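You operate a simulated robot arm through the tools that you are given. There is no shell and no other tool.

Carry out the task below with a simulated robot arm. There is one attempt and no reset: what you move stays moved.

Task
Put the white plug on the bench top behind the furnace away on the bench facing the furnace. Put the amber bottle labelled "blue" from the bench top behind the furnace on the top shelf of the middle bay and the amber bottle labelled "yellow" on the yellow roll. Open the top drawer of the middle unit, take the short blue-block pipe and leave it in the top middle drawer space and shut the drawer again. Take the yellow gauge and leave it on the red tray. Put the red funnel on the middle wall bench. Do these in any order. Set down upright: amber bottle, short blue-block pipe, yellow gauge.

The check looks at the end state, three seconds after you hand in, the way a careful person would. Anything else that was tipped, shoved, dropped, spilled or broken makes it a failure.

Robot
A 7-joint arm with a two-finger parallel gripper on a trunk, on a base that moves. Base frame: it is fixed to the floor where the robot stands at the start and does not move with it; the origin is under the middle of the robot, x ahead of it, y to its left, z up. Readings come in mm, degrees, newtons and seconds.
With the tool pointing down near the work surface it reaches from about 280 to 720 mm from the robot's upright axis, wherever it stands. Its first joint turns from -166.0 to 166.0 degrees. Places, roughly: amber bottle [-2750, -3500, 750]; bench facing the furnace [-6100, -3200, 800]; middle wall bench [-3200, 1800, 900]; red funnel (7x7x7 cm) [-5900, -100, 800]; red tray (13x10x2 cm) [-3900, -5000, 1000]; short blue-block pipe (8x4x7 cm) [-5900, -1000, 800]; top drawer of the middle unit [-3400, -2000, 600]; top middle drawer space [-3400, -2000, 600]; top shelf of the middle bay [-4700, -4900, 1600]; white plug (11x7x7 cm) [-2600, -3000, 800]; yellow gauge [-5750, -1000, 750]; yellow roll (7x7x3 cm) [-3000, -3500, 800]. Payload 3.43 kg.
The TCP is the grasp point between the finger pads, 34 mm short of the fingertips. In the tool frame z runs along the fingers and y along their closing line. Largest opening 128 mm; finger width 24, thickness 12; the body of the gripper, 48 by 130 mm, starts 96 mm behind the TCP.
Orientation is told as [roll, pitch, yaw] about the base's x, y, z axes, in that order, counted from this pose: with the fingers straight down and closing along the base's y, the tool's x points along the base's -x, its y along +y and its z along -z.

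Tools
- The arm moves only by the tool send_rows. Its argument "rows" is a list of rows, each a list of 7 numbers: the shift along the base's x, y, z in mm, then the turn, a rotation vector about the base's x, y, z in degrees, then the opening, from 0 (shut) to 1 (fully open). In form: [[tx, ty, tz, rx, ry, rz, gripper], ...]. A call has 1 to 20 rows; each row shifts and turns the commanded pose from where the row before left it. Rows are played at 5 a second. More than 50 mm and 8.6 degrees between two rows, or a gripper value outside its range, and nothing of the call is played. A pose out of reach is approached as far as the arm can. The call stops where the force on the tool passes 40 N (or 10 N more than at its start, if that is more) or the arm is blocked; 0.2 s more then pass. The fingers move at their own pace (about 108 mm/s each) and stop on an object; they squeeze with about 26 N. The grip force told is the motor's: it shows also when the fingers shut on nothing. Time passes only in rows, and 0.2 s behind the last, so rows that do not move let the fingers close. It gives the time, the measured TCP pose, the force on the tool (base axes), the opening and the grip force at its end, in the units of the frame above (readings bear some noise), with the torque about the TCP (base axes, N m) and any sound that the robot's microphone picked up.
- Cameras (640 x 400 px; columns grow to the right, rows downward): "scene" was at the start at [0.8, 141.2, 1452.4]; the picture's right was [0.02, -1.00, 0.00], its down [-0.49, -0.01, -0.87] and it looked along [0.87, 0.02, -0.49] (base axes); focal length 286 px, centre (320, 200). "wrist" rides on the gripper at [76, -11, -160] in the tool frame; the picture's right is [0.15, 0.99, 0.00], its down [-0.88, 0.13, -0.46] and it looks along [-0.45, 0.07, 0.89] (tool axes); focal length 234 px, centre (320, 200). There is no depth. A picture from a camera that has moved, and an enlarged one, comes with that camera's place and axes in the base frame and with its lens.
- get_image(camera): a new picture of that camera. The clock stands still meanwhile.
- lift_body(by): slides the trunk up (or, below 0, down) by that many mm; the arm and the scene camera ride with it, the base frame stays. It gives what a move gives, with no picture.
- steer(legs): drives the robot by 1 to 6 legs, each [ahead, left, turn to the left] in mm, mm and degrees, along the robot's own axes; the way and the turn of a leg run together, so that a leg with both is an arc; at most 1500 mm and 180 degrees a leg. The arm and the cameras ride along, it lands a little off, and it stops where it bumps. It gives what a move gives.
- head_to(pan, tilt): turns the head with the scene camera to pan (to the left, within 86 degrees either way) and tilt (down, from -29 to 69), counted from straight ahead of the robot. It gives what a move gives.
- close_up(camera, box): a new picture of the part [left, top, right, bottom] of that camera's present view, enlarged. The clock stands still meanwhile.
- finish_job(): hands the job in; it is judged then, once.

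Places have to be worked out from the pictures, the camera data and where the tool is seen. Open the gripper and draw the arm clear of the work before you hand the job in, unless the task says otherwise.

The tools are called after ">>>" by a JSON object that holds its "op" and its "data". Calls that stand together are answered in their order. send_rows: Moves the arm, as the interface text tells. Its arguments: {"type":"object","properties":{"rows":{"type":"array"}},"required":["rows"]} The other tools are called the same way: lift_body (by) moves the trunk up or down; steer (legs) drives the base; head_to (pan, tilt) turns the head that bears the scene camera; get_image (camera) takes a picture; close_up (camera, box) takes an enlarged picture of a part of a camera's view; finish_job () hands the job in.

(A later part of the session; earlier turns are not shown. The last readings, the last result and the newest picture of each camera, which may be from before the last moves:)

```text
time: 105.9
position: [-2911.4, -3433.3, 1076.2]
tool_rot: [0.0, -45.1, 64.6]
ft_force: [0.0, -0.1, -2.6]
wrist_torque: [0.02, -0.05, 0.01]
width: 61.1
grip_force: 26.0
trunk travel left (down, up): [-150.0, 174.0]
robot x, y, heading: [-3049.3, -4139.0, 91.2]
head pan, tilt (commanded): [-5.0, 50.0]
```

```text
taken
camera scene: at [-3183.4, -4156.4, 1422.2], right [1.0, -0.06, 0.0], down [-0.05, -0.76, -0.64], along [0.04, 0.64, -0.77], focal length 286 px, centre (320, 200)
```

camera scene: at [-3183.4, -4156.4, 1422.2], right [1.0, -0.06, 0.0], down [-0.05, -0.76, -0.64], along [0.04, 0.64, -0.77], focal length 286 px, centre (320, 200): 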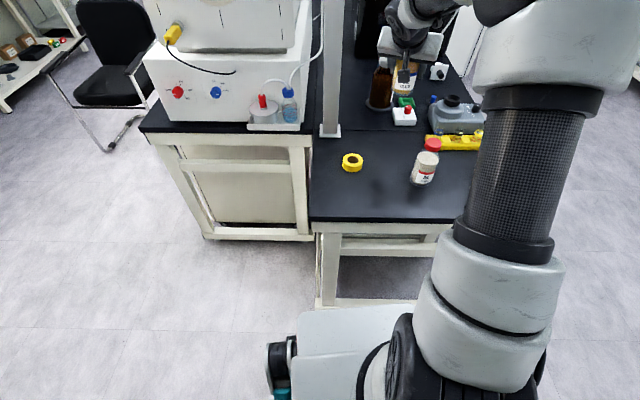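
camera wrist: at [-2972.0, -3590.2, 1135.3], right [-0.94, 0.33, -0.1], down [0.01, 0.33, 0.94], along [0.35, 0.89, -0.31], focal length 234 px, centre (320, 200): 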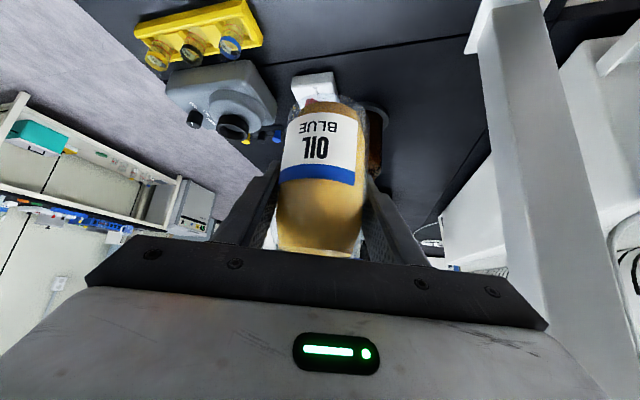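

Bottle held firmly. I retract the arm toward the robot, back out of the bench, and turn to drive along the aisle toward the middle bay.

>>> {"op": "send_rows", "data": {"rows": [[-17, -37, 20, 0, 0, 0, 0], [-17, -37, 20, 0, 0, 0, 0], [-17, -37, 20, 0, 0, 0, 0], [-17, -37, 20, 0, 0, 0, 0], [-17, -37, 20, 0, 0, 0, 0], [-17, -37, 20, 0, 0, 0, 0], [-17, -37, 20, 0, 0, 0, 0], [0, 0, 0, 0, 0, 0, 0]]}}

>>> {"op": "steer", "data": {"legs": [[-120, 0, 0], [0, 0, 88]]}}

>>> {"op": "head_to", "data": {"pan": 30, "tilt": 15}}

>>> {"op": "get_image", "data": {"camera": "scene"}}

```text
time: 107.7
position: [-3035.0, -3695.1, 1217.8]
tool_rot: [0.1, -45.0, 64.4]
ft_force: [-0.3, -0.1, -3.3]
wrist_torque: [0.05, -0.03, 0.0]
width: 61.3
grip_force: 26.1
trunk travel left (down, up): [-150.0, 174.0]
robot x, y, heading: [-3050.5, -4139.1, 91.3]
head pan, tilt (commanded): [-5.0, 50.0]
```

```text
time: 112.9
position: [-3493.0, -4242.1, 1217.6]
tool_rot: [0.0, -45.1, 154.1]
ft_force: [-1.1, -0.3, -3.4]
wrist_torque: [0.06, 0.0, -0.01]
width: 60.7
grip_force: 25.8
trunk travel left (down, up): [-150.0, 174.0]
robot x, y, heading: [-3049.9, -4256.5, -178.7]
head pan, tilt (commanded): [-5.0, 50.0]
```

```text
time: 113.9
position: [-3492.7, -4242.8, 1217.9]
tool_rot: [0.0, -45.0, 154.2]
ft_force: [0.0, 0.4, -3.1]
wrist_torque: [0.05, 0.02, -0.01]
width: 61.2
grip_force: 26.5
trunk travel left (down, up): [-150.0, 174.0]
robot x, y, heading: [-3048.6, -4261.0, -179.0]
head pan, tilt (commanded): [30.0, 15.0]
```

```text
taken
camera scene: at [-3035.8, -4447.1, 1475.4], right [-0.51, 0.86, 0.0], down [0.23, 0.13, -0.96], along [-0.83, -0.49, -0.26], focal length 286 px, centre (320, 200)
```

scene: 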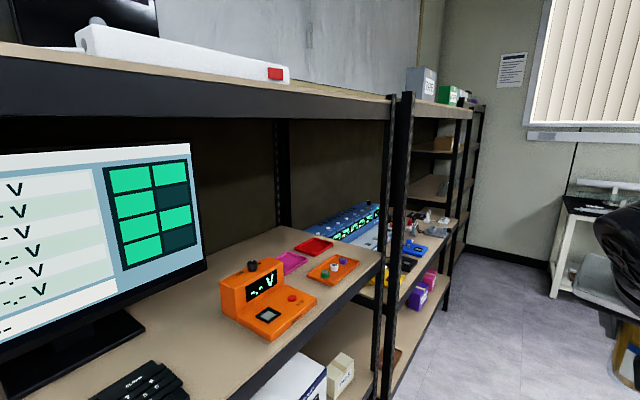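

The aisle is clear; the shelf front is at y≈-4740. I drive along to x≈-4550, shift away from the shelf to y≈-4000, and raise the trunk.

>>> {"op": "steer", "data": {"legs": [[1450, -260, 0]]}}

>>> {"op": "lift_body", "data": {"by": 174}}

>>> {"op": "send_rows", "data": {"rows": [[0, 0, 48, 0, 0, 0, 0], [0, 0, 48, 0, 0, 0, 0], [0, 0, 48, 0, 0, 0, 0], [0, 0, 48, 0, 0, 0, 0], [0, 0, 48, 0, 0, 0, 0], [0, 0, 48, 0, 0, 0, 0], [0, 0, 48, 0, 0, 0, 0], [0, 0, 0, 0, 0, 0, 0]]}}

>>> {"op": "steer", "data": {"legs": [[0, 0, 90]]}}

>>> {"op": "head_to", "data": {"pan": 0, "tilt": 5}}

>>> {"op": "get_image", "data": {"camera": "scene"}}

>>> {"op": "get_image", "data": {"camera": "wrist"}}

```text
time: 121.2
position: [-4950.9, -4000.5, 1217.0]
tool_rot: [0.0, -45.0, 153.8]
ft_force: [0.7, 0.9, -3.5]
wrist_torque: [0.02, 0.02, 0.03]
width: 61.0
grip_force: 26.5
trunk travel left (down, up): [-150.0, 174.0]
robot x, y, heading: [-4504.0, -4020.5, -179.4]
head pan, tilt (commanded): [30.0, 15.0]
```

```text
time: 123.2
position: [-4950.3, -4000.5, 1391.9]
tool_rot: [0.0, -45.0, 153.8]
ft_force: [0.1, -0.1, -2.6]
wrist_torque: [-0.02, 0.04, -0.02]
width: 61.0
grip_force: 26.0
trunk travel left (down, up): [-324.0, 0.0]
robot x, y, heading: [-4508.6, -4019.5, -179.4]
head pan, tilt (commanded): [30.0, 15.0]
```

```text
time: 125.0
position: [-4952.3, -4000.2, 1729.0]
tool_rot: [-0.1, -45.0, 154.0]
ft_force: [-0.1, 0.0, -2.1]
wrist_torque: [0.02, 0.04, 0.0]
width: 60.9
grip_force: 26.1
trunk travel left (down, up): [-324.0, 0.0]
robot x, y, heading: [-4507.3, -4019.9, -179.3]
head pan, tilt (commanded): [30.0, 15.0]
```

```text
time: 129.2
position: [-4543.4, -4466.7, 1728.7]
tool_rot: [-0.1, -45.0, -118.2]
ft_force: [0.5, -0.4, -3.2]
wrist_torque: [-0.01, -0.03, -0.01]
width: 61.1
grip_force: 26.1
trunk travel left (down, up): [-324.0, 0.0]
robot x, y, heading: [-4504.5, -4021.2, -91.4]
head pan, tilt (commanded): [30.0, 15.0]
```

```text
time: 130.2
position: [-4542.8, -4466.3, 1728.7]
tool_rot: [0.0, -44.9, -118.2]
ft_force: [0.0, 0.0, -2.6]
wrist_torque: [-0.03, 0.01, -0.02]
width: 61.2
grip_force: 26.3
trunk travel left (down, up): [-324.0, 0.0]
robot x, y, heading: [-4504.1, -4019.3, -91.5]
head pan, tilt (commanded): [0.0, 5.0]
```

```text
taken
camera scene: at [-4365.7, -4027.0, 1666.1], right [-1.0, 0.02, 0.0], down [0.0, 0.09, -1.0], along [-0.02, -1.0, -0.09], focal length 286 px, centre (320, 200)
```

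scene: 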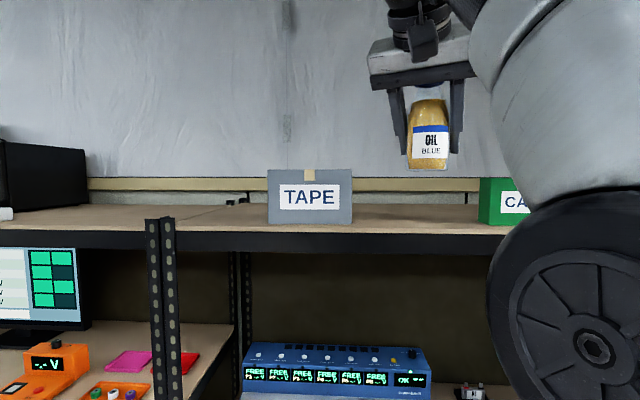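

```text
taken
camera wrist: at [-4473.4, -4315.4, 1786.4], right [0.92, -0.38, -0.1], down [-0.03, -0.33, 0.94], along [-0.39, -0.87, -0.31], focal length 234 px, centre (320, 200)
```

wrist: 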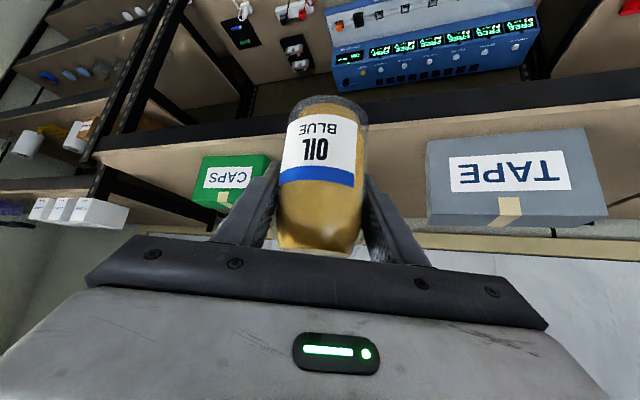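

The middle bay's top shelf is at z≈1554 with a free gap (x≈-4765…-4457) between the CAPS and TAPE boxes. I move closer and square the tool to the shelf.

>>> {"op": "steer", "data": {"legs": [[0, -100, 1.5], [140, 0, 0]]}}

>>> {"op": "send_rows", "data": {"rows": [[0, 0, 0, 0, 0, 7, 0], [0, 0, 0, 0, 0, 7, 0], [0, 0, 0, 0, 0, 7, 0], [0, 0, 0, 0, 0, 7, 0], [0, 0, 0, 0, 0, 0, 0]]}}

>>> {"op": "get_image", "data": {"camera": "scene"}}

>>> {"op": "get_image", "data": {"camera": "wrist"}}

```text
time: 132.7
position: [-4632.1, -4605.5, 1727.4]
tool_rot: [0.1, -45.0, -116.9]
ft_force: [0.1, -0.9, -3.0]
wrist_torque: [-0.01, 0.04, -0.02]
width: 61.1
grip_force: 25.7
trunk travel left (down, up): [-324.0, 0.0]
robot x, y, heading: [-4610.0, -4158.8, -90.0]
head pan, tilt (commanded): [0.0, 5.0]
```

```text
time: 133.9
position: [-4630.7, -4602.3, 1727.0]
tool_rot: [-0.1, -45.0, -88.9]
ft_force: [-0.4, -0.7, -2.4]
wrist_torque: [-0.03, -0.04, 0.0]
width: 61.2
grip_force: 25.9
trunk travel left (down, up): [-324.0, 0.0]
robot x, y, heading: [-4605.5, -4157.4, -90.3]
head pan, tilt (commanded): [0.0, 5.0]
```

```text
taken
camera scene: at [-4464.5, -4160.5, 1666.2], right [-1.0, 0.0, 0.0], down [0.0, 0.09, -1.0], along [0.0, -1.0, -0.09], focal length 286 px, centre (320, 200)
```

scene: 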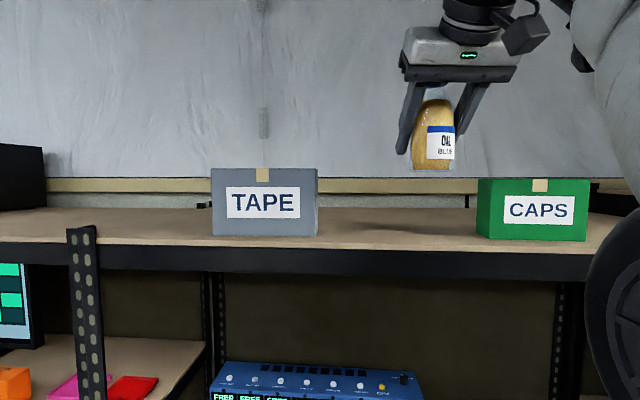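

```text
taken
camera wrist: at [-4645.5, -4438.1, 1785.8], right [0.99, 0.12, -0.1], down [0.14, -0.3, 0.94], along [0.09, -0.95, -0.31], focal length 234 px, centre (320, 200)
```

wrist: 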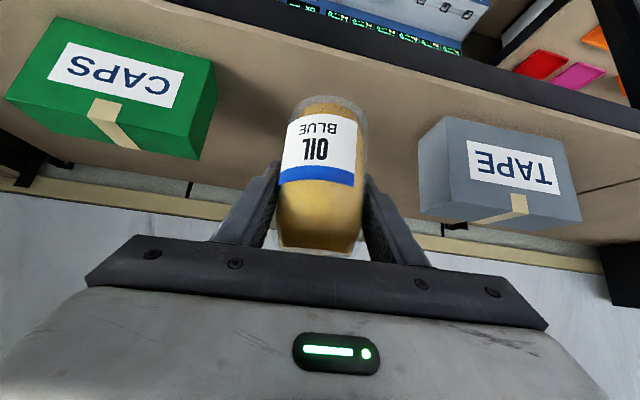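

Gap confirmed, centre x≈-4603. I move the bottle over the gap to y≈-4745, then lower slowly until contact.

>>> {"op": "send_rows", "data": {"rows": [[7, -36, 0, 0, 0, 0, 0], [7, -36, 0, 0, 0, 0, 0], [7, -36, 0, 0, 0, 0, 0], [7, -36, 0, 0, 0, 0, 0], [0, 0, -25, 0, 0, 0, 0], [0, 0, -25, 0, 0, 0, 0], [0, 0, -20, 0, 0, 0, 0], [0, 0, 0, 0, 0, 0, 0]]}}

>>> {"op": "get_image", "data": {"camera": "scene"}}

>>> {"op": "get_image", "data": {"camera": "wrist"}}

```text
time: 135.7
position: [-4604.7, -4717.8, 1627.2]
tool_rot: [0.0, -45.0, -88.8]
ft_force: [-0.2, -0.6, -2.4]
wrist_torque: [-0.09, 0.05, -0.03]
width: 61.1
grip_force: 26.6
out of reach, approached as far as the arm can: row 2, 3, 4
trunk travel left (down, up): [-324.0, 0.0]
robot x, y, heading: [-4603.1, -4156.4, -90.0]
head pan, tilt (commanded): [0.0, 5.0]
```

```text
taken
camera scene: at [-4464.6, -4160.5, 1666.1], right [-1.0, 0.0, 0.0], down [0.0, 0.09, -1.0], along [0.0, -1.0, -0.09], focal length 286 px, centre (320, 200)
```

scene: 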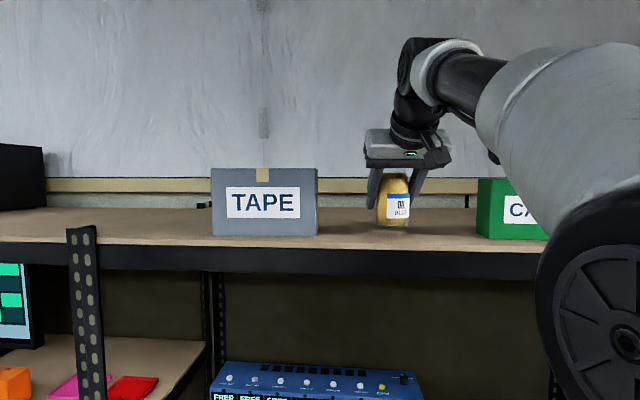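

```text
taken
camera wrist: at [-4618.2, -4551.3, 1684.2], right [0.99, 0.12, -0.1], down [0.14, -0.3, 0.94], along [0.09, -0.95, -0.31], focal length 234 px, centre (320, 200)
```

wrist: 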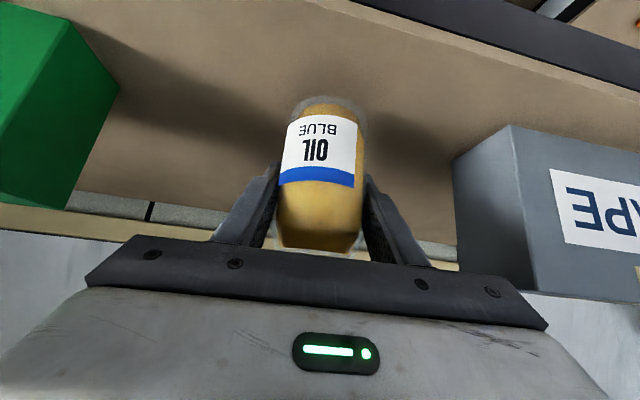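

TCP is at (-4605,-4718,1627), bottle just above the shelf. I lower in small steps watching the vertical force.

>>> {"op": "send_rows", "data": {"rows": [[0, 0, -3, 0, 0, 0, 0], [0, 0, -3, 0, 0, 0, 0], [0, 0, 0, 0, 0, 0, 0]]}}

>>> {"op": "send_rows", "data": {"rows": [[0, 0, -2, 0, 0, 0, 0], [0, 0, -2, 0, 0, 0, 0], [0, 0, 0, 0, 0, 0, 0]]}}

```text
time: 136.5
position: [-4604.8, -4717.0, 1620.8]
tool_rot: [-0.1, -45.0, -88.9]
ft_force: [0.1, -0.4, -3.2]
wrist_torque: [0.0, -0.03, -0.01]
width: 61.2
grip_force: 25.7
trunk travel left (down, up): [-324.0, 0.0]
robot x, y, heading: [-4604.1, -4158.5, -90.4]
head pan, tilt (commanded): [0.0, 5.0]
```

```text
time: 137.3
position: [-4603.5, -4717.5, 1616.2]
tool_rot: [0.0, -44.9, -88.9]
ft_force: [-0.8, 0.1, -2.4]
wrist_torque: [-0.05, 0.0, 0.05]
width: 61.1
grip_force: 26.5
trunk travel left (down, up): [-324.0, 0.0]
robot x, y, heading: [-4603.3, -4156.7, -90.0]
head pan, tilt (commanded): [0.0, 5.0]
```

Still no contact. I look closely at the gap under the bottle.

>>> {"op": "close_up", "data": {"camera": "scene", "box": [340, 160, 480, 260]}}

>>> {"op": "send_rows", "data": {"rows": [[0, 0, -2, 0, 0, 0, 0], [0, 0, -2, 0, 0, 0, 0], [0, 0, -2, 0, 0, 0, 0], [0, 0, 0, 0, 0, 0, 0]]}}

```text
4.00 times, centred on (410, 210) of scene
camera zoom: at [-4464.6, -4160.5, 1666.2], right [-1.0, 0.0, 0.0], down [0.0, 0.09, -1.0], along [0.0, -1.0, -0.09], focal length 1143 px, centre (-40, 160)
```

zoom: 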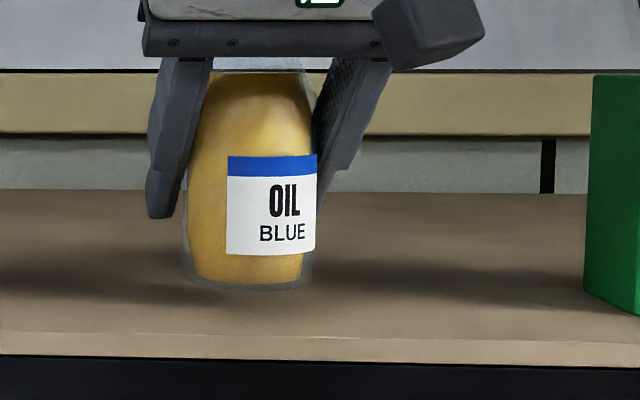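

```text
time: 138.3
position: [-4605.1, -4717.4, 1610.1]
tool_rot: [-0.1, -45.0, -88.9]
ft_force: [0.6, 0.6, -2.7]
wrist_torque: [-0.05, 0.02, 0.02]
width: 60.8
grip_force: 26.7
trunk travel left (down, up): [-324.0, 0.0]
robot x, y, heading: [-4606.5, -4156.7, -90.0]
head pan, tilt (commanded): [0.0, 5.0]
```

>>> {"op": "send_rows", "data": {"rows": [[0, 0, -2, 0, 0, 0, 0], [0, 0, -2, 0, 0, 0, 0], [0, 0, 0, 0, 0, 0, 0]]}}

>>> {"op": "close_up", "data": {"camera": "scene", "box": [340, 160, 480, 260]}}

```text
time: 139.1
position: [-4604.7, -4717.9, 1605.2]
tool_rot: [0.0, -45.0, -88.9]
ft_force: [-0.1, -0.2, -2.5]
wrist_torque: [-0.03, -0.02, -0.03]
width: 61.1
grip_force: 25.8
trunk travel left (down, up): [-324.0, 0.0]
robot x, y, heading: [-4602.2, -4157.5, -89.9]
head pan, tilt (commanded): [0.0, 5.0]
```

```text
4.00 times, centred on (410, 210) of scene
camera zoom: at [-4464.6, -4160.5, 1666.2], right [-1.0, 0.0, 0.0], down [0.0, 0.09, -1.0], along [0.0, -1.0, -0.09], focal length 1143 px, centre (-40, 160)
```

zoom: 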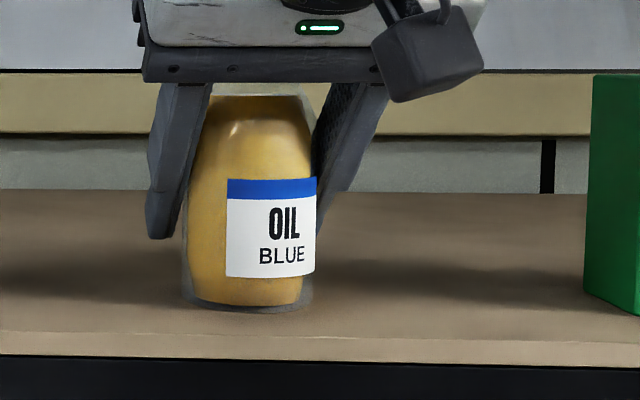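

>>> {"op": "send_rows", "data": {"rows": [[0, 0, -2, 0, 0, 0, 0], [0, 0, -2, 0, 0, 0, 0], [0, 0, 0, 0, 0, 0, 0]]}}

>>> {"op": "send_rows", "data": {"rows": [[0, 0, -2, 0, 0, 0, 0], [0, 0, -2, 0, 0, 0, 0], [0, 0, 0, 0, 0, 0, 0]]}}

>>> {"op": "send_rows", "data": {"rows": [[0, 0, -2, 0, 0, 0, 0], [0, 0, -2, 0, 0, 0, 0], [0, 0, 0, 0, 0, 0, 0]]}}

>>> {"op": "send_rows", "data": {"rows": [[0, 0, -2, 0, 0, 0, 0], [0, 0, -2, 0, 0, 0, 0], [0, 0, 0, 0, 0, 0, 0]]}}

```text
time: 139.9
position: [-4604.4, -4717.7, 1606.6]
tool_rot: [0.0, -45.4, -89.0]
ft_force: [1.5, -4.1, 18.7]
wrist_torque: [0.47, -0.08, 0.02]
width: 61.1
grip_force: 26.3
trunk travel left (down, up): [-324.0, 0.0]
robot x, y, heading: [-4604.0, -4158.4, -89.8]
head pan, tilt (commanded): [0.0, 5.0]
```

```text
time: 140.7
position: [-4604.7, -4716.8, 1600.9]
tool_rot: [-0.1, -45.1, -88.9]
ft_force: [1.4, -3.1, 20.5]
wrist_torque: [0.24, -0.02, 0.02]
width: 61.1
grip_force: 25.6
trunk travel left (down, up): [-324.0, 0.0]
robot x, y, heading: [-4606.9, -4158.3, -90.5]
head pan, tilt (commanded): [0.0, 5.0]
```

```text
time: 141.5
position: [-4605.1, -4715.8, 1597.3]
tool_rot: [0.0, -45.2, -88.8]
ft_force: [2.7, -0.1, 21.4]
wrist_torque: [0.24, -0.07, 0.0]
width: 61.0
grip_force: 25.9
trunk travel left (down, up): [-324.0, 0.0]
robot x, y, heading: [-4606.4, -4157.8, -89.8]
head pan, tilt (commanded): [0.0, 5.0]
```

```text
time: 142.3
position: [-4604.7, -4716.1, 1591.7]
tool_rot: [0.0, -45.1, -88.9]
ft_force: [3.0, 0.8, 21.9]
wrist_torque: [0.23, -0.05, -0.05]
width: 61.0
grip_force: 25.3
trunk travel left (down, up): [-324.0, 0.0]
robot x, y, heading: [-4603.7, -4154.8, -90.3]
head pan, tilt (commanded): [0.0, 5.0]
```

Contact occurred at TCP z≈1604 (bottle standing on the shelf; it slid slightly in the grip). I open the fingers slowly now.

>>> {"op": "send_rows", "data": {"rows": [[0, 0, 2, 0, 0, 0, 0], [0, 0, 0, 0, 0, 0, 0.5], [0, 0, 0, 0, 0, 0, 0.55], [0, 0, 0, 0, 0, 0, 0.6], [0, 0, 0, 0, 0, 0, 0.7], [0, 0, 0, 0, 0, 0, 0.7]]}}

>>> {"op": "get_image", "data": {"camera": "wrist"}}

>>> {"op": "close_up", "data": {"camera": "scene", "box": [340, 140, 480, 260]}}

```text
time: 143.7
position: [-4606.2, -4717.4, 1591.6]
tool_rot: [0.0, -45.0, -88.9]
ft_force: [0.5, -0.3, 0.1]
wrist_torque: [-0.03, 0.01, -0.04]
width: 89.6
grip_force: 0.1
trunk travel left (down, up): [-324.0, 0.0]
robot x, y, heading: [-4602.1, -4159.3, -90.0]
head pan, tilt (commanded): [0.0, 5.0]
```

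```text
taken
camera wrist: at [-4619.2, -4552.0, 1649.9], right [0.99, 0.12, -0.1], down [0.14, -0.3, 0.94], along [0.09, -0.95, -0.31], focal length 234 px, centre (320, 200)
```

wrist: 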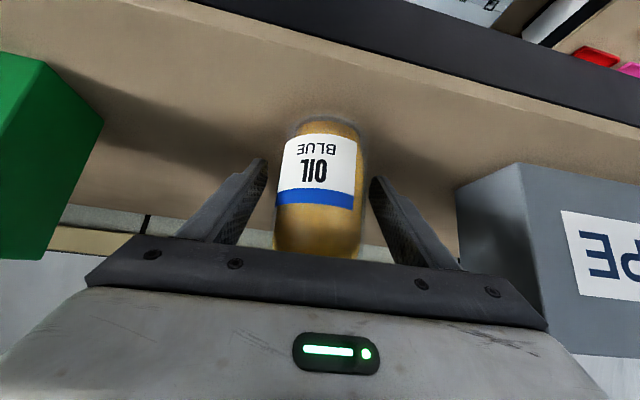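

```text
3.33 times, centred on (410, 200) of scene
camera zoom: at [-4464.6, -4160.3, 1666.2], right [-1.0, 0.0, 0.0], down [0.0, 0.09, -1.0], along [0.0, -1.0, -0.09], focal length 953 px, centre (20, 200)
```

zoom: 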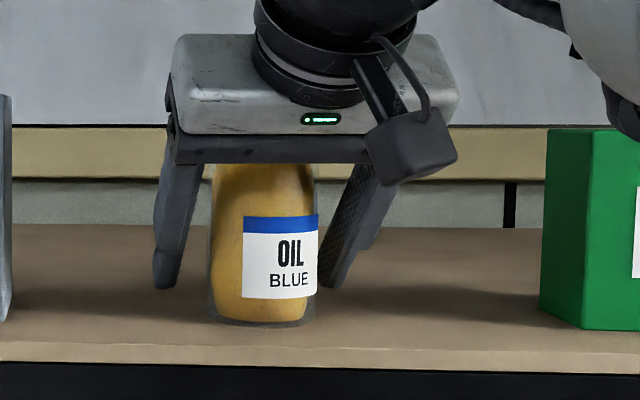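

The bottle stands upright on the shelf. I retreat along the tool axis, up and back.

>>> {"op": "send_rows", "data": {"rows": [[0, 15, 15, 0, 0, 0, 0.75], [0, 28, 28, 0, 0, 0, 0.8], [0, 30, 30, 0, 0, 0, 0.8], [0, 30, 30, 0, 0, 0, 0.8], [0, 30, 20, 0, 0, 0, 0.8], [0, 30, 0, 0, 0, 0, 0.8], [0, 0, 0, 0, 0, 0, 0.8]]}}

>>> {"op": "get_image", "data": {"camera": "scene"}}

>>> {"op": "get_image", "data": {"camera": "wrist"}}

```text
time: 145.3
position: [-4603.9, -4554.7, 1714.7]
tool_rot: [0.0, -45.0, -88.9]
ft_force: [-0.6, -0.5, 0.3]
wrist_torque: [0.0, 0.04, -0.02]
width: 102.3
grip_force: 0.0
trunk travel left (down, up): [-324.0, 0.0]
robot x, y, heading: [-4604.9, -4155.3, -90.1]
head pan, tilt (commanded): [0.0, 5.0]
```

```text
taken
camera scene: at [-4464.6, -4160.5, 1666.1], right [-1.0, 0.0, 0.0], down [0.0, 0.09, -1.0], along [0.0, -1.0, -0.09], focal length 286 px, centre (320, 200)
```

scene: 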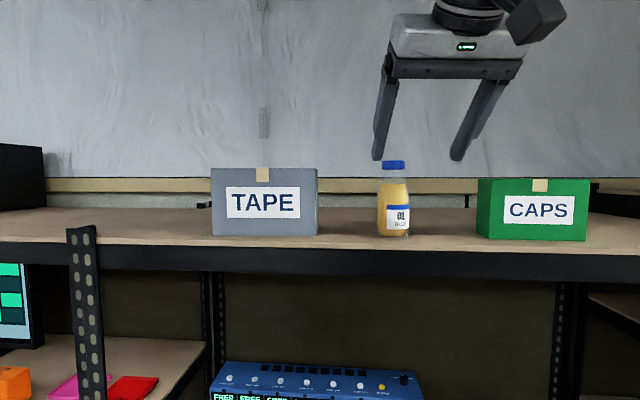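

```text
taken
camera wrist: at [-4618.2, -4388.9, 1773.7], right [0.99, 0.12, -0.1], down [0.14, -0.3, 0.94], along [0.09, -0.95, -0.31], focal length 234 px, centre (320, 200)
```

wrist: 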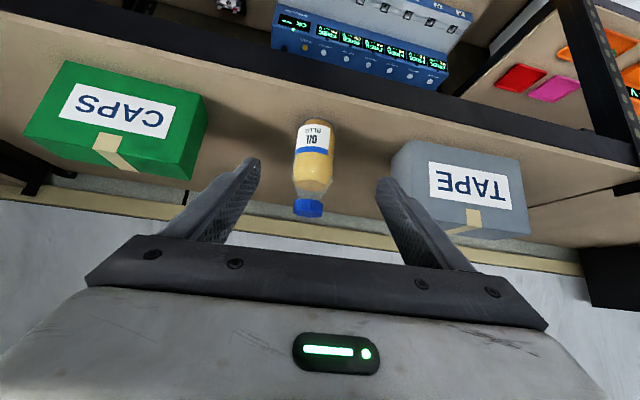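

The blue bottle is placed well. Now I go back to the bench for the yellow-labelled bottle: back off, turn, and drive to about (-2850,-4260) facing +y.

>>> {"op": "steer", "data": {"legs": [[-150, 0, 0], [0, 0, 90], [1200, 0, 0], [550, -230, 0]]}}

```text
time: 159.3
position: [-2457.7, -4248.4, 1715.7]
tool_rot: [0.0, -45.0, 0.4]
ft_force: [0.5, -1.5, -0.1]
wrist_torque: [-0.02, 0.03, -0.02]
width: 102.5
grip_force: 0.1
trunk travel left (down, up): [-324.0, 0.0]
robot x, y, heading: [-2856.3, -4241.0, -0.8]
head pan, tilt (commanded): [0.0, 5.0]
```

>>> {"op": "steer", "data": {"legs": [[0, 0, 91], [75, 0, 0]]}}

>>> {"op": "lift_body", "data": {"by": -174}}

>>> {"op": "head_to", "data": {"pan": -5, "tilt": 50}}

>>> {"op": "get_image", "data": {"camera": "scene"}}

>>> {"op": "get_image", "data": {"camera": "wrist"}}

```text
time: 164.2
position: [-2847.0, -3770.6, 1714.7]
tool_rot: [-0.1, -44.9, 90.4]
ft_force: [-0.2, -0.2, -0.6]
wrist_torque: [0.01, 0.0, -0.03]
width: 102.3
grip_force: 0.0
trunk travel left (down, up): [-324.0, 0.0]
robot x, y, heading: [-2853.1, -4169.3, 88.8]
head pan, tilt (commanded): [0.0, 5.0]
```

```text
time: 166.2
position: [-2846.5, -3771.3, 1541.4]
tool_rot: [0.0, -45.0, 90.2]
ft_force: [-0.9, -0.5, -0.3]
wrist_torque: [-0.02, 0.01, -0.01]
width: 102.1
grip_force: 0.1
trunk travel left (down, up): [-150.0, 174.0]
robot x, y, heading: [-2851.9, -4167.5, 89.0]
head pan, tilt (commanded): [0.0, 5.0]
```

```text
time: 167.3
position: [-2847.6, -3771.4, 1541.5]
tool_rot: [0.0, -45.0, 90.1]
ft_force: [-0.7, 0.7, 0.4]
wrist_torque: [-0.03, -0.04, 0.01]
width: 102.6
grip_force: 0.0
trunk travel left (down, up): [-150.0, 174.0]
robot x, y, heading: [-2853.3, -4168.3, 89.1]
head pan, tilt (commanded): [-5.0, 50.0]
```

```text
taken
camera scene: at [-2986.6, -4180.7, 1422.3], right [0.99, -0.1, 0.0], down [-0.08, -0.76, -0.64], along [0.07, 0.64, -0.77], focal length 286 px, centre (320, 200)
```

scene: 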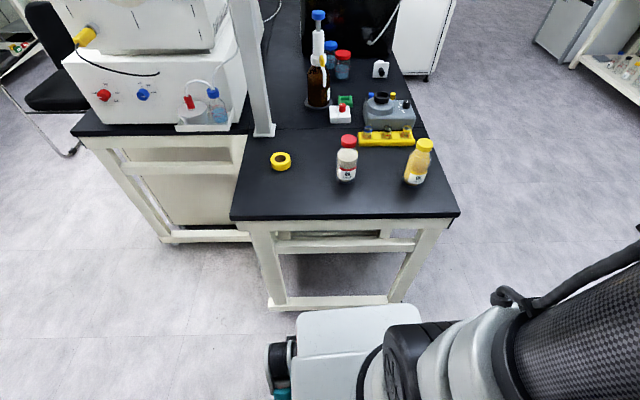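

```text
taken
camera wrist: at [-2835.2, -3939.1, 1599.7], right [-0.99, -0.11, -0.1], down [-0.13, 0.3, 0.94], along [-0.07, 0.95, -0.31], focal length 234 px, centre (320, 200)
```

wrist: 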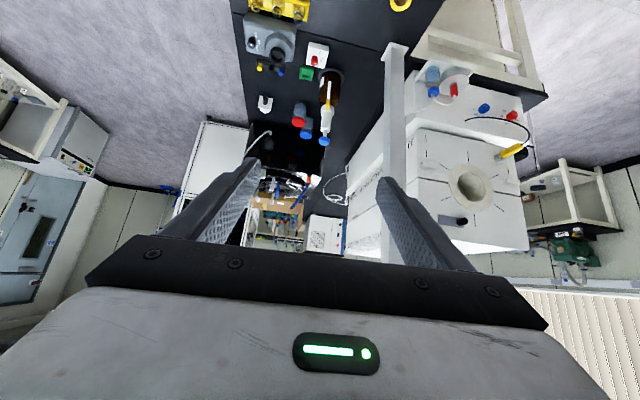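

Yellow-labelled bottle ≈(-2635,-3603), roll ≈(-3039,-3494). I lower the tilted tool to a pre-grasp pose behind the yellow bottle.

>>> {"op": "send_rows", "data": {"rows": [[16, 5.3, -46, 0, 0, -5, 1], [16, 5.3, -46, 0, 0, -5, 1], [16, 5.3, -46, 0, 0, 0, 1], [16, 5.3, -46, 0, 0, 0, 1], [16, 5.3, -46, 0, 0, 0, 1], [16, 5.3, -46, 0, 0, 0, 1], [16, 5.3, -46, 0, 0, 0, 1], [16, 5.3, -46, 0, 0, 0, 1], [16, 5.3, -46, 0, 0, 0, 1], [16, 5.3, -46, 0, 0, 0, 1], [16, 5.3, -46, 0, 0, 0, 1], [16, 5.3, -46, 0, 0, 0, 1], [0, 0, 0, 0, 0, 0, 1]]}}

>>> {"op": "get_image", "data": {"camera": "wrist"}}

>>> {"op": "get_image", "data": {"camera": "scene"}}

```text
time: 170.1
position: [-2653.9, -3708.6, 991.5]
tool_rot: [0.1, -45.0, 80.2]
ft_force: [0.2, -0.1, -0.1]
wrist_torque: [0.03, 0.03, 0.01]
width: 128.1
grip_force: 0.1
trunk travel left (down, up): [-150.0, 174.0]
robot x, y, heading: [-2853.9, -4166.8, 89.3]
head pan, tilt (commanded): [-5.0, 50.0]
```

```text
taken
camera wrist: at [-2670.9, -3876.3, 1049.5], right [-0.99, 0.07, -0.1], down [-0.08, 0.32, 0.94], along [0.1, 0.95, -0.31], focal length 234 px, centre (320, 200)
```

wrist: 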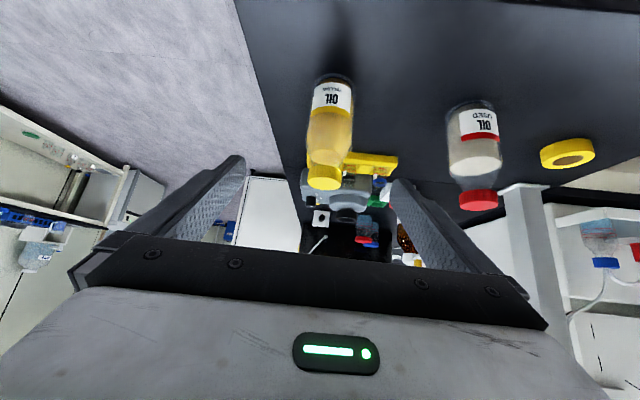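

```text
taken
camera scene: at [-2986.6, -4181.2, 1422.2], right [0.99, -0.1, 0.0], down [-0.08, -0.76, -0.64], along [0.07, 0.64, -0.77], focal length 286 px, centre (320, 200)
```

scene: 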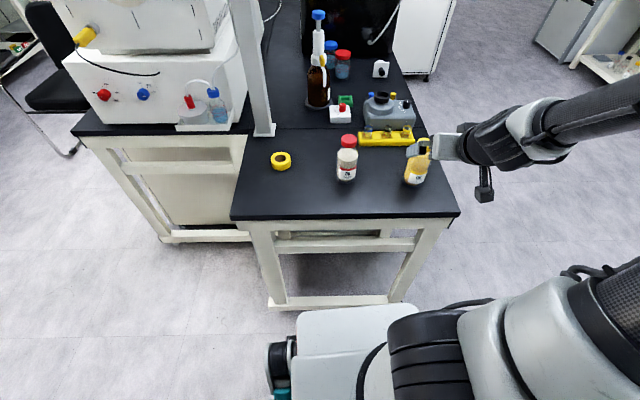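

Refined: bottle at ≈(-2641,-3602). I align with it and advance along the tool axis to z≈857.

>>> {"op": "send_rows", "data": {"rows": [[-10, -26, 0, 0, 0, 0, 1], [4.6, 26.5, -26.9, 0, 0, 0, 1], [4.6, 26.5, -26.9, 0, 0, 0, 1], [4.6, 26.5, -26.9, 0, 0, 0, 1], [4.6, 26.5, -26.9, 0, 0, 0, 1], [4.6, 26.5, -26.9, 0, 0, 0, 1], [0, 0, 0, 0, 0, 0, 1]]}}

>>> {"op": "get_image", "data": {"camera": "wrist"}}

```text
time: 171.7
position: [-2642.1, -3600.8, 854.9]
tool_rot: [0.1, -45.0, 80.1]
ft_force: [0.2, -0.4, -0.1]
wrist_torque: [0.04, -0.01, -0.02]
width: 127.9
grip_force: 0.0
trunk travel left (down, up): [-150.0, 174.0]
robot x, y, heading: [-2850.3, -4172.1, 88.9]
head pan, tilt (commanded): [-5.0, 50.0]
```

```text
taken
camera wrist: at [-2659.6, -3768.9, 913.6], right [-0.99, 0.07, -0.1], down [-0.08, 0.32, 0.94], along [0.1, 0.95, -0.31], focal length 234 px, centre (320, 200)
```

wrist: 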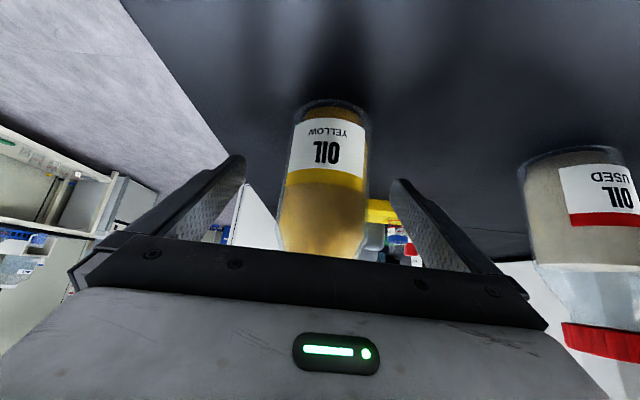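

Well centred. I close on the bottle and lift.

>>> {"op": "send_rows", "data": {"rows": [[0, 0, 0, 0, 0, 0, 0.4], [0, 0, 0, 0, 0, 0, 0.2], [0, 0, 0, 0, 0, 0, 0], [0, 0, 0, 0, 0, 0, 0]]}}

>>> {"op": "send_rows", "data": {"rows": [[0, 0, 20, 0, 0, 0, 0], [0, 0, 45, 0, 0, 0, 0], [0, 0, 45, 0, 0, 0, 0], [0, 0, 45, 0, 0, 0, 0], [0, 0, 45, 0, 0, 0, 0], [0, 0, 0, 0, 0, 0, 0]]}}

>>> {"op": "get_image", "data": {"camera": "wrist"}}

```text
time: 172.7
position: [-2643.2, -3602.9, 856.0]
tool_rot: [0.0, -45.1, 80.2]
ft_force: [-0.8, 0.5, -1.0]
wrist_torque: [0.04, 0.09, -0.01]
width: 60.8
grip_force: 26.2
trunk travel left (down, up): [-150.0, 174.0]
robot x, y, heading: [-2855.7, -4166.5, 89.2]
head pan, tilt (commanded): [-5.0, 50.0]
```

```text
time: 174.1
position: [-2646.1, -3603.9, 1056.2]
tool_rot: [0.0, -44.9, 80.2]
ft_force: [-0.5, -0.3, -3.0]
wrist_torque: [0.02, 0.0, 0.02]
width: 60.9
grip_force: 26.2
trunk travel left (down, up): [-150.0, 174.0]
robot x, y, heading: [-2851.4, -4169.8, 88.9]
head pan, tilt (commanded): [-5.0, 50.0]
```

```text
taken
camera wrist: at [-2662.1, -3770.3, 1114.3], right [-0.99, 0.07, -0.1], down [-0.08, 0.32, 0.94], along [0.09, 0.95, -0.31], focal length 234 px, centre (320, 200)
```

wrist: 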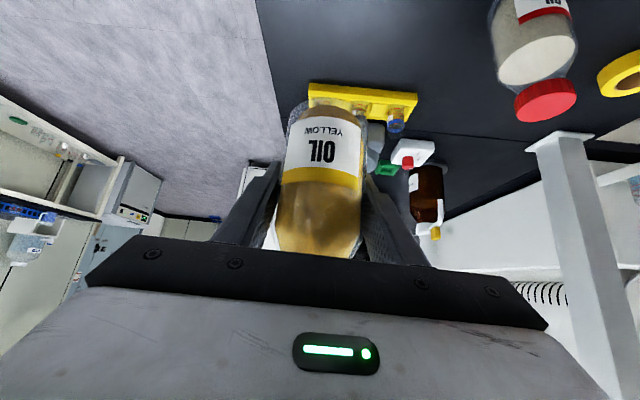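

Held. I shift toward the roll at a safe height above the red-cap bottle, staying offset so the wrist camera can see the roll and refine its position.

>>> {"op": "send_rows", "data": {"rows": [[0, 0, 25, 0, 0, 0, 0], [-44, -7.7, 0, 0, 0, 0, 0], [-44, -7.7, 0, 0, 0, 0, 0], [-44, -7.7, 0, 0, 0, 0, 0], [-44, -7.7, 0, 0, 0, 0, 0], [-44, -7.7, 0, 0, 0, 0, 0], [-44, -7.7, 0, 0, 0, 0, 0], [0, 0, 0, 0, 0, 0, 0]]}}

>>> {"op": "get_image", "data": {"camera": "wrist"}}

>>> {"op": "get_image", "data": {"camera": "scene"}}

```text
time: 175.9
position: [-2906.4, -3647.5, 1080.4]
tool_rot: [0.1, -45.0, 80.2]
ft_force: [-0.2, 0.0, -2.4]
wrist_torque: [0.02, 0.01, -0.02]
width: 60.7
grip_force: 25.7
trunk travel left (down, up): [-150.0, 174.0]
robot x, y, heading: [-2854.3, -4174.7, 89.1]
head pan, tilt (commanded): [-5.0, 50.0]
```

```text
taken
camera wrist: at [-2923.8, -3814.3, 1138.9], right [-0.99, 0.07, -0.1], down [-0.08, 0.32, 0.94], along [0.1, 0.95, -0.31], focal length 234 px, centre (320, 200)
```

wrist: 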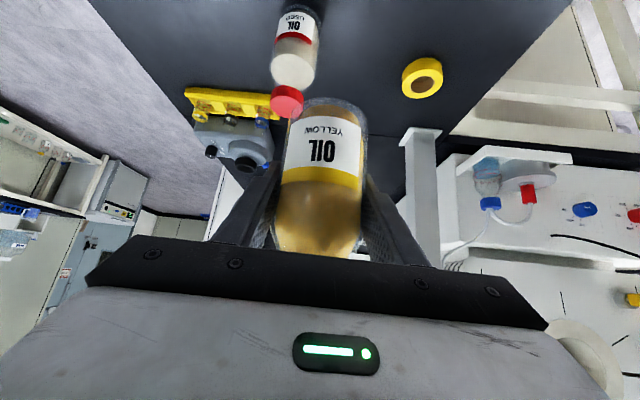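

```text
taken
camera scene: at [-2986.6, -4180.6, 1422.2], right [0.99, -0.1, 0.0], down [-0.08, -0.76, -0.64], along [0.07, 0.64, -0.77], focal length 286 px, centre (320, 200)
```

scene: 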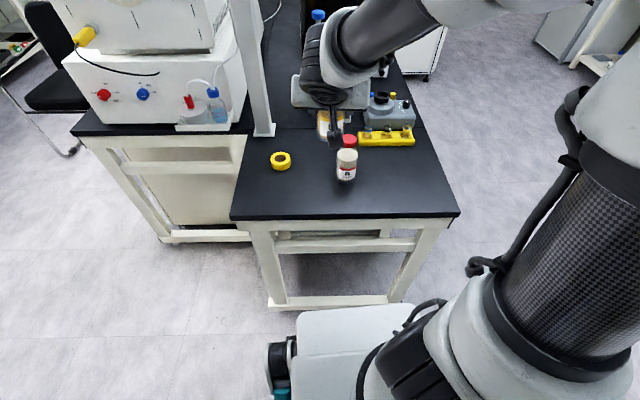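

>>> {"op": "close_up", "data": {"camera": "wrist", "box": [360, 30, 480, 130]}}

>>> {"op": "close_up", "data": {"camera": "scene", "box": [230, 110, 370, 220]}}

```text
4.00 times, centred on (420, 80) of wrist
camera zoom: at [-2923.8, -3814.3, 1138.9], right [-0.99, 0.07, -0.1], down [-0.08, 0.32, 0.94], along [0.1, 0.95, -0.31], focal length 937 px, centre (-80, 680)
```

zoom: 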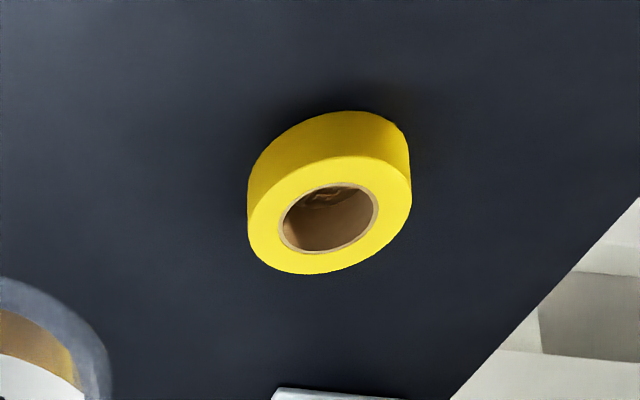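

```text
3.64 times, centred on (300, 165) of scene
camera zoom: at [-2986.6, -4180.6, 1422.2], right [0.99, -0.1, 0.0], down [-0.08, -0.76, -0.64], along [0.07, 0.64, -0.77], focal length 1039 px, centre (393, 327)
```

zoom: 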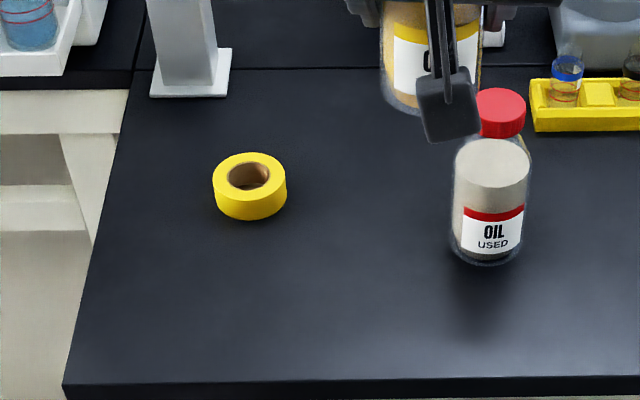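

Roll centre ≈(-3042,-3496), top z≈818. I move directly above it and descend part-way, then verify with the scene camera.

>>> {"op": "send_rows", "data": {"rows": [[-27.2, 30.2, 0, 0, 0, 0, 0], [-27.2, 30.2, 0, 0, 0, 0, 0], [-27.2, 30.2, 0, 0, 0, 0, 0], [-27.2, 30.2, 0, 0, 0, 0, 0], [-27.2, 30.2, 0, 0, 0, 0, 0], [0, 0, -40, 0, 0, 0, 0], [0, 0, -40, 0, 0, 0, 0], [0, 0, -40, 0, 0, 0, 0], [0, 0, -30, 0, 0, 0, 0], [0, 0, 0, 0, 0, 0, 0]]}}

>>> {"op": "get_image", "data": {"camera": "scene"}}

>>> {"op": "close_up", "data": {"camera": "scene", "box": [220, 90, 360, 200]}}

>>> {"op": "get_image", "data": {"camera": "wrist"}}

```text
time: 178.1
position: [-3042.0, -3496.2, 931.4]
tool_rot: [0.1, -44.9, 80.2]
ft_force: [0.3, -0.4, -3.2]
wrist_torque: [0.03, -0.03, 0.0]
width: 60.8
grip_force: 26.2
trunk travel left (down, up): [-150.0, 174.0]
robot x, y, heading: [-2854.8, -4169.7, 89.2]
head pan, tilt (commanded): [-5.0, 50.0]
```

```text
taken
camera scene: at [-2986.7, -4180.4, 1422.2], right [0.99, -0.1, 0.0], down [-0.08, -0.76, -0.64], along [0.07, 0.64, -0.77], focal length 286 px, centre (320, 200)
```

scene: 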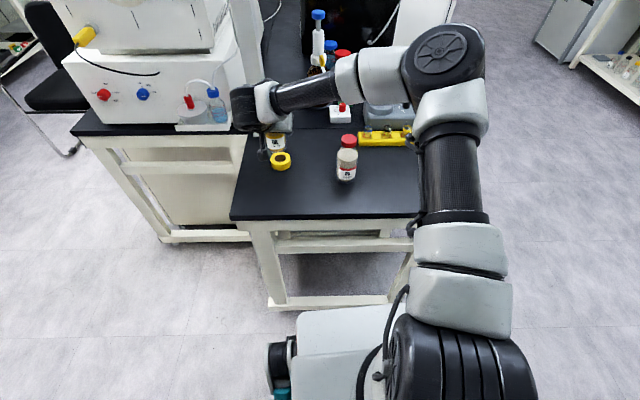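

```text
3.64 times, centred on (290, 145) of scene
camera zoom: at [-2986.7, -4180.4, 1422.2], right [0.99, -0.1, 0.0], down [-0.08, -0.76, -0.64], along [0.07, 0.64, -0.77], focal length 1039 px, centre (429, 400)
```

zoom: 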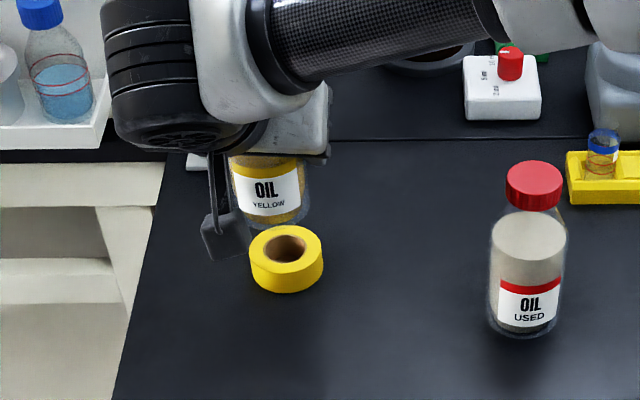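

```text
taken
camera wrist: at [-3058.5, -3663.4, 989.4], right [-0.99, 0.07, -0.1], down [-0.08, 0.32, 0.94], along [0.09, 0.95, -0.31], focal length 234 px, centre (320, 200)
```

wrist: 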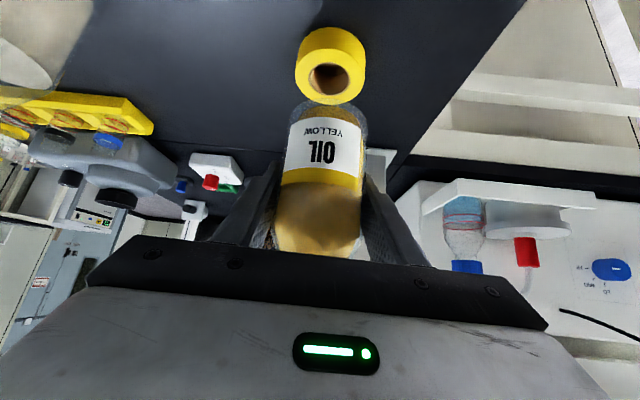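

The bottle is aligned with the roll within a few mm. I lower to just above the roll.

>>> {"op": "send_rows", "data": {"rows": [[1, -1, -20, 0, 0, 0, 0], [0, 0, -17, 0, 0, 0, 0], [0, 0, 0, 0, 0, 0, 0]]}}

>>> {"op": "send_rows", "data": {"rows": [[0, 0, -2, 0, 0, 0, 0], [0, 0, -2, 0, 0, 0, 0], [0, 0, 0, 0, 0, 0, 0]]}}

```text
time: 178.9
position: [-3042.1, -3500.7, 892.2]
tool_rot: [0.0, -45.0, 80.2]
ft_force: [0.5, -0.6, -2.7]
wrist_torque: [0.01, 0.01, -0.02]
width: 60.7
grip_force: 25.8
trunk travel left (down, up): [-150.0, 174.0]
robot x, y, heading: [-2852.6, -4169.7, 88.9]
head pan, tilt (commanded): [-5.0, 50.0]
```

```text
time: 179.7
position: [-3040.8, -3498.9, 888.8]
tool_rot: [-0.1, -45.0, 80.2]
ft_force: [0.5, 0.1, -2.8]
wrist_torque: [0.06, 0.0, 0.02]
width: 60.8
grip_force: 26.3
trunk travel left (down, up): [-150.0, 174.0]
robot x, y, heading: [-2854.9, -4166.4, 88.8]
head pan, tilt (commanded): [-5.0, 50.0]
```

>>> {"op": "send_rows", "data": {"rows": [[0, 0, -2, 0, 0, 0, 0], [0, 0, 0, 0, 0, 0, 0]]}}

>>> {"op": "close_up", "data": {"camera": "scene", "box": [240, 110, 320, 190]}}

```text
time: 180.3
position: [-3041.3, -3498.7, 887.6]
tool_rot: [-0.1, -45.1, 80.2]
ft_force: [0.8, -0.2, -2.8]
wrist_torque: [0.05, 0.0, 0.03]
width: 60.6
grip_force: 25.8
trunk travel left (down, up): [-150.0, 174.0]
robot x, y, heading: [-2852.7, -4168.1, 89.1]
head pan, tilt (commanded): [-5.0, 50.0]
```

```text
5.00 times, centred on (280, 150) of scene
camera zoom: at [-2986.7, -4180.5, 1422.2], right [0.99, -0.1, 0.0], down [-0.08, -0.76, -0.64], along [0.07, 0.64, -0.77], focal length 1429 px, centre (520, 450)
```

zoom: 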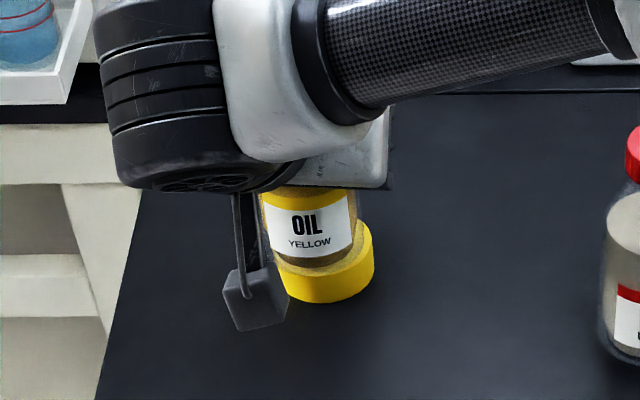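

Alignment looks right. I keep lowering 2 mm at a time to find contact.

>>> {"op": "send_rows", "data": {"rows": [[0, 0, -2, 0, 0, 0, 0], [0, 0, 0, 0, 0, 0, 0]]}}

```text
time: 180.9
position: [-3040.9, -3499.4, 884.7]
tool_rot: [0.0, -44.8, 80.2]
ft_force: [-0.5, 0.1, -3.2]
wrist_torque: [0.04, -0.01, 0.02]
width: 61.0
grip_force: 26.1
trunk travel left (down, up): [-150.0, 174.0]
robot x, y, heading: [-2851.5, -4167.4, 88.8]
head pan, tilt (commanded): [-5.0, 50.0]
```

>>> {"op": "send_rows", "data": {"rows": [[0, 0, -2, 0, 0, 0, 0], [0, 0, 0, 0, 0, 0, 0]]}}

```text
time: 181.5
position: [-3041.0, -3498.0, 882.1]
tool_rot: [0.0, -45.0, 80.2]
ft_force: [0.5, -0.1, -1.9]
wrist_torque: [0.02, 0.02, -0.01]
width: 60.6
grip_force: 25.8
trunk travel left (down, up): [-150.0, 174.0]
robot x, y, heading: [-2855.9, -4166.7, 88.9]
head pan, tilt (commanded): [-5.0, 50.0]
```

>>> {"op": "send_rows", "data": {"rows": [[0, 0, -2, 0, 0, 0, 0], [0, 0, 0, 0, 0, 0, 0]]}}

```text
time: 182.1
position: [-3041.1, -3498.4, 879.5]
tool_rot: [0.0, -45.0, 80.2]
ft_force: [0.9, 0.0, -3.4]
wrist_torque: [0.04, -0.03, 0.01]
width: 60.9
grip_force: 25.7
trunk travel left (down, up): [-150.0, 174.0]
robot x, y, heading: [-2854.1, -4169.5, 89.3]
head pan, tilt (commanded): [-5.0, 50.0]
```

>>> {"op": "send_rows", "data": {"rows": [[0, 0, -2, 0, 0, 0, 0], [0, 0, 0, 0, 0, 0, 0]]}}

>>> {"op": "close_up", "data": {"camera": "scene", "box": [240, 110, 320, 190]}}

```text
time: 182.7
position: [-3041.9, -3497.0, 879.6]
tool_rot: [0.1, -45.0, 80.1]
ft_force: [0.4, -1.6, 2.3]
wrist_torque: [-0.01, 0.0, 0.02]
width: 60.9
grip_force: 25.9
trunk travel left (down, up): [-150.0, 174.0]
robot x, y, heading: [-2855.6, -4167.7, 89.0]
head pan, tilt (commanded): [-5.0, 50.0]
```

```text
5.00 times, centred on (280, 150) of scene
camera zoom: at [-2986.6, -4181.0, 1422.3], right [0.99, -0.1, 0.0], down [-0.08, -0.76, -0.64], along [0.07, 0.64, -0.77], focal length 1429 px, centre (520, 450)
```

zoom: 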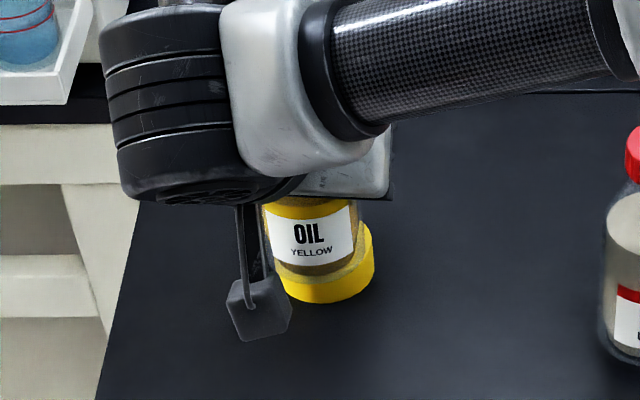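

Light contact (≈+5 N change) at TCP z≈879: the bottle rests on the roll. I release gently.

>>> {"op": "send_rows", "data": {"rows": [[0, 0, 0, 0, 0, 0, 0.48], [0, 0, 0, 0, 0, 0, 0.52], [0, 0, 0, 0, 0, 0, 0.56], [0, 0, 0, 0, 0, 0, 0.65], [0, 0, 0, 0, 0, 0, 0.75], [0, 0, 0, 0, 0, 0, 0.75]]}}

>>> {"op": "get_image", "data": {"camera": "wrist"}}

```text
time: 184.1
position: [-3041.4, -3498.5, 879.0]
tool_rot: [-0.1, -45.0, 80.2]
ft_force: [1.2, 0.7, -0.1]
wrist_torque: [-0.02, 0.02, -0.02]
width: 96.1
grip_force: 0.1
trunk travel left (down, up): [-150.0, 174.0]
robot x, y, heading: [-2856.5, -4169.5, 88.6]
head pan, tilt (commanded): [-5.0, 50.0]
```

```text
taken
camera wrist: at [-3057.3, -3664.7, 937.0], right [-0.99, 0.07, -0.1], down [-0.08, 0.32, 0.94], along [0.09, 0.95, -0.31], focal length 234 px, centre (320, 200)
```

wrist: 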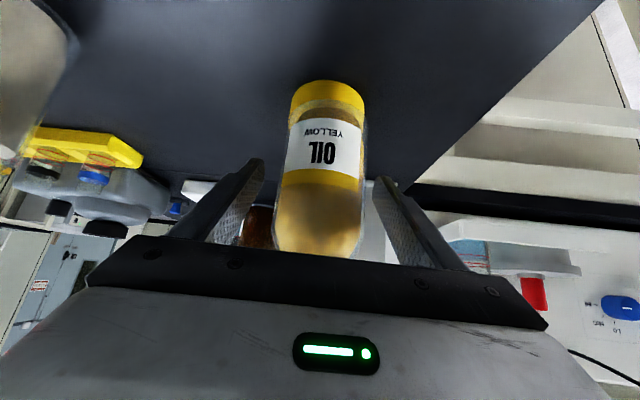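

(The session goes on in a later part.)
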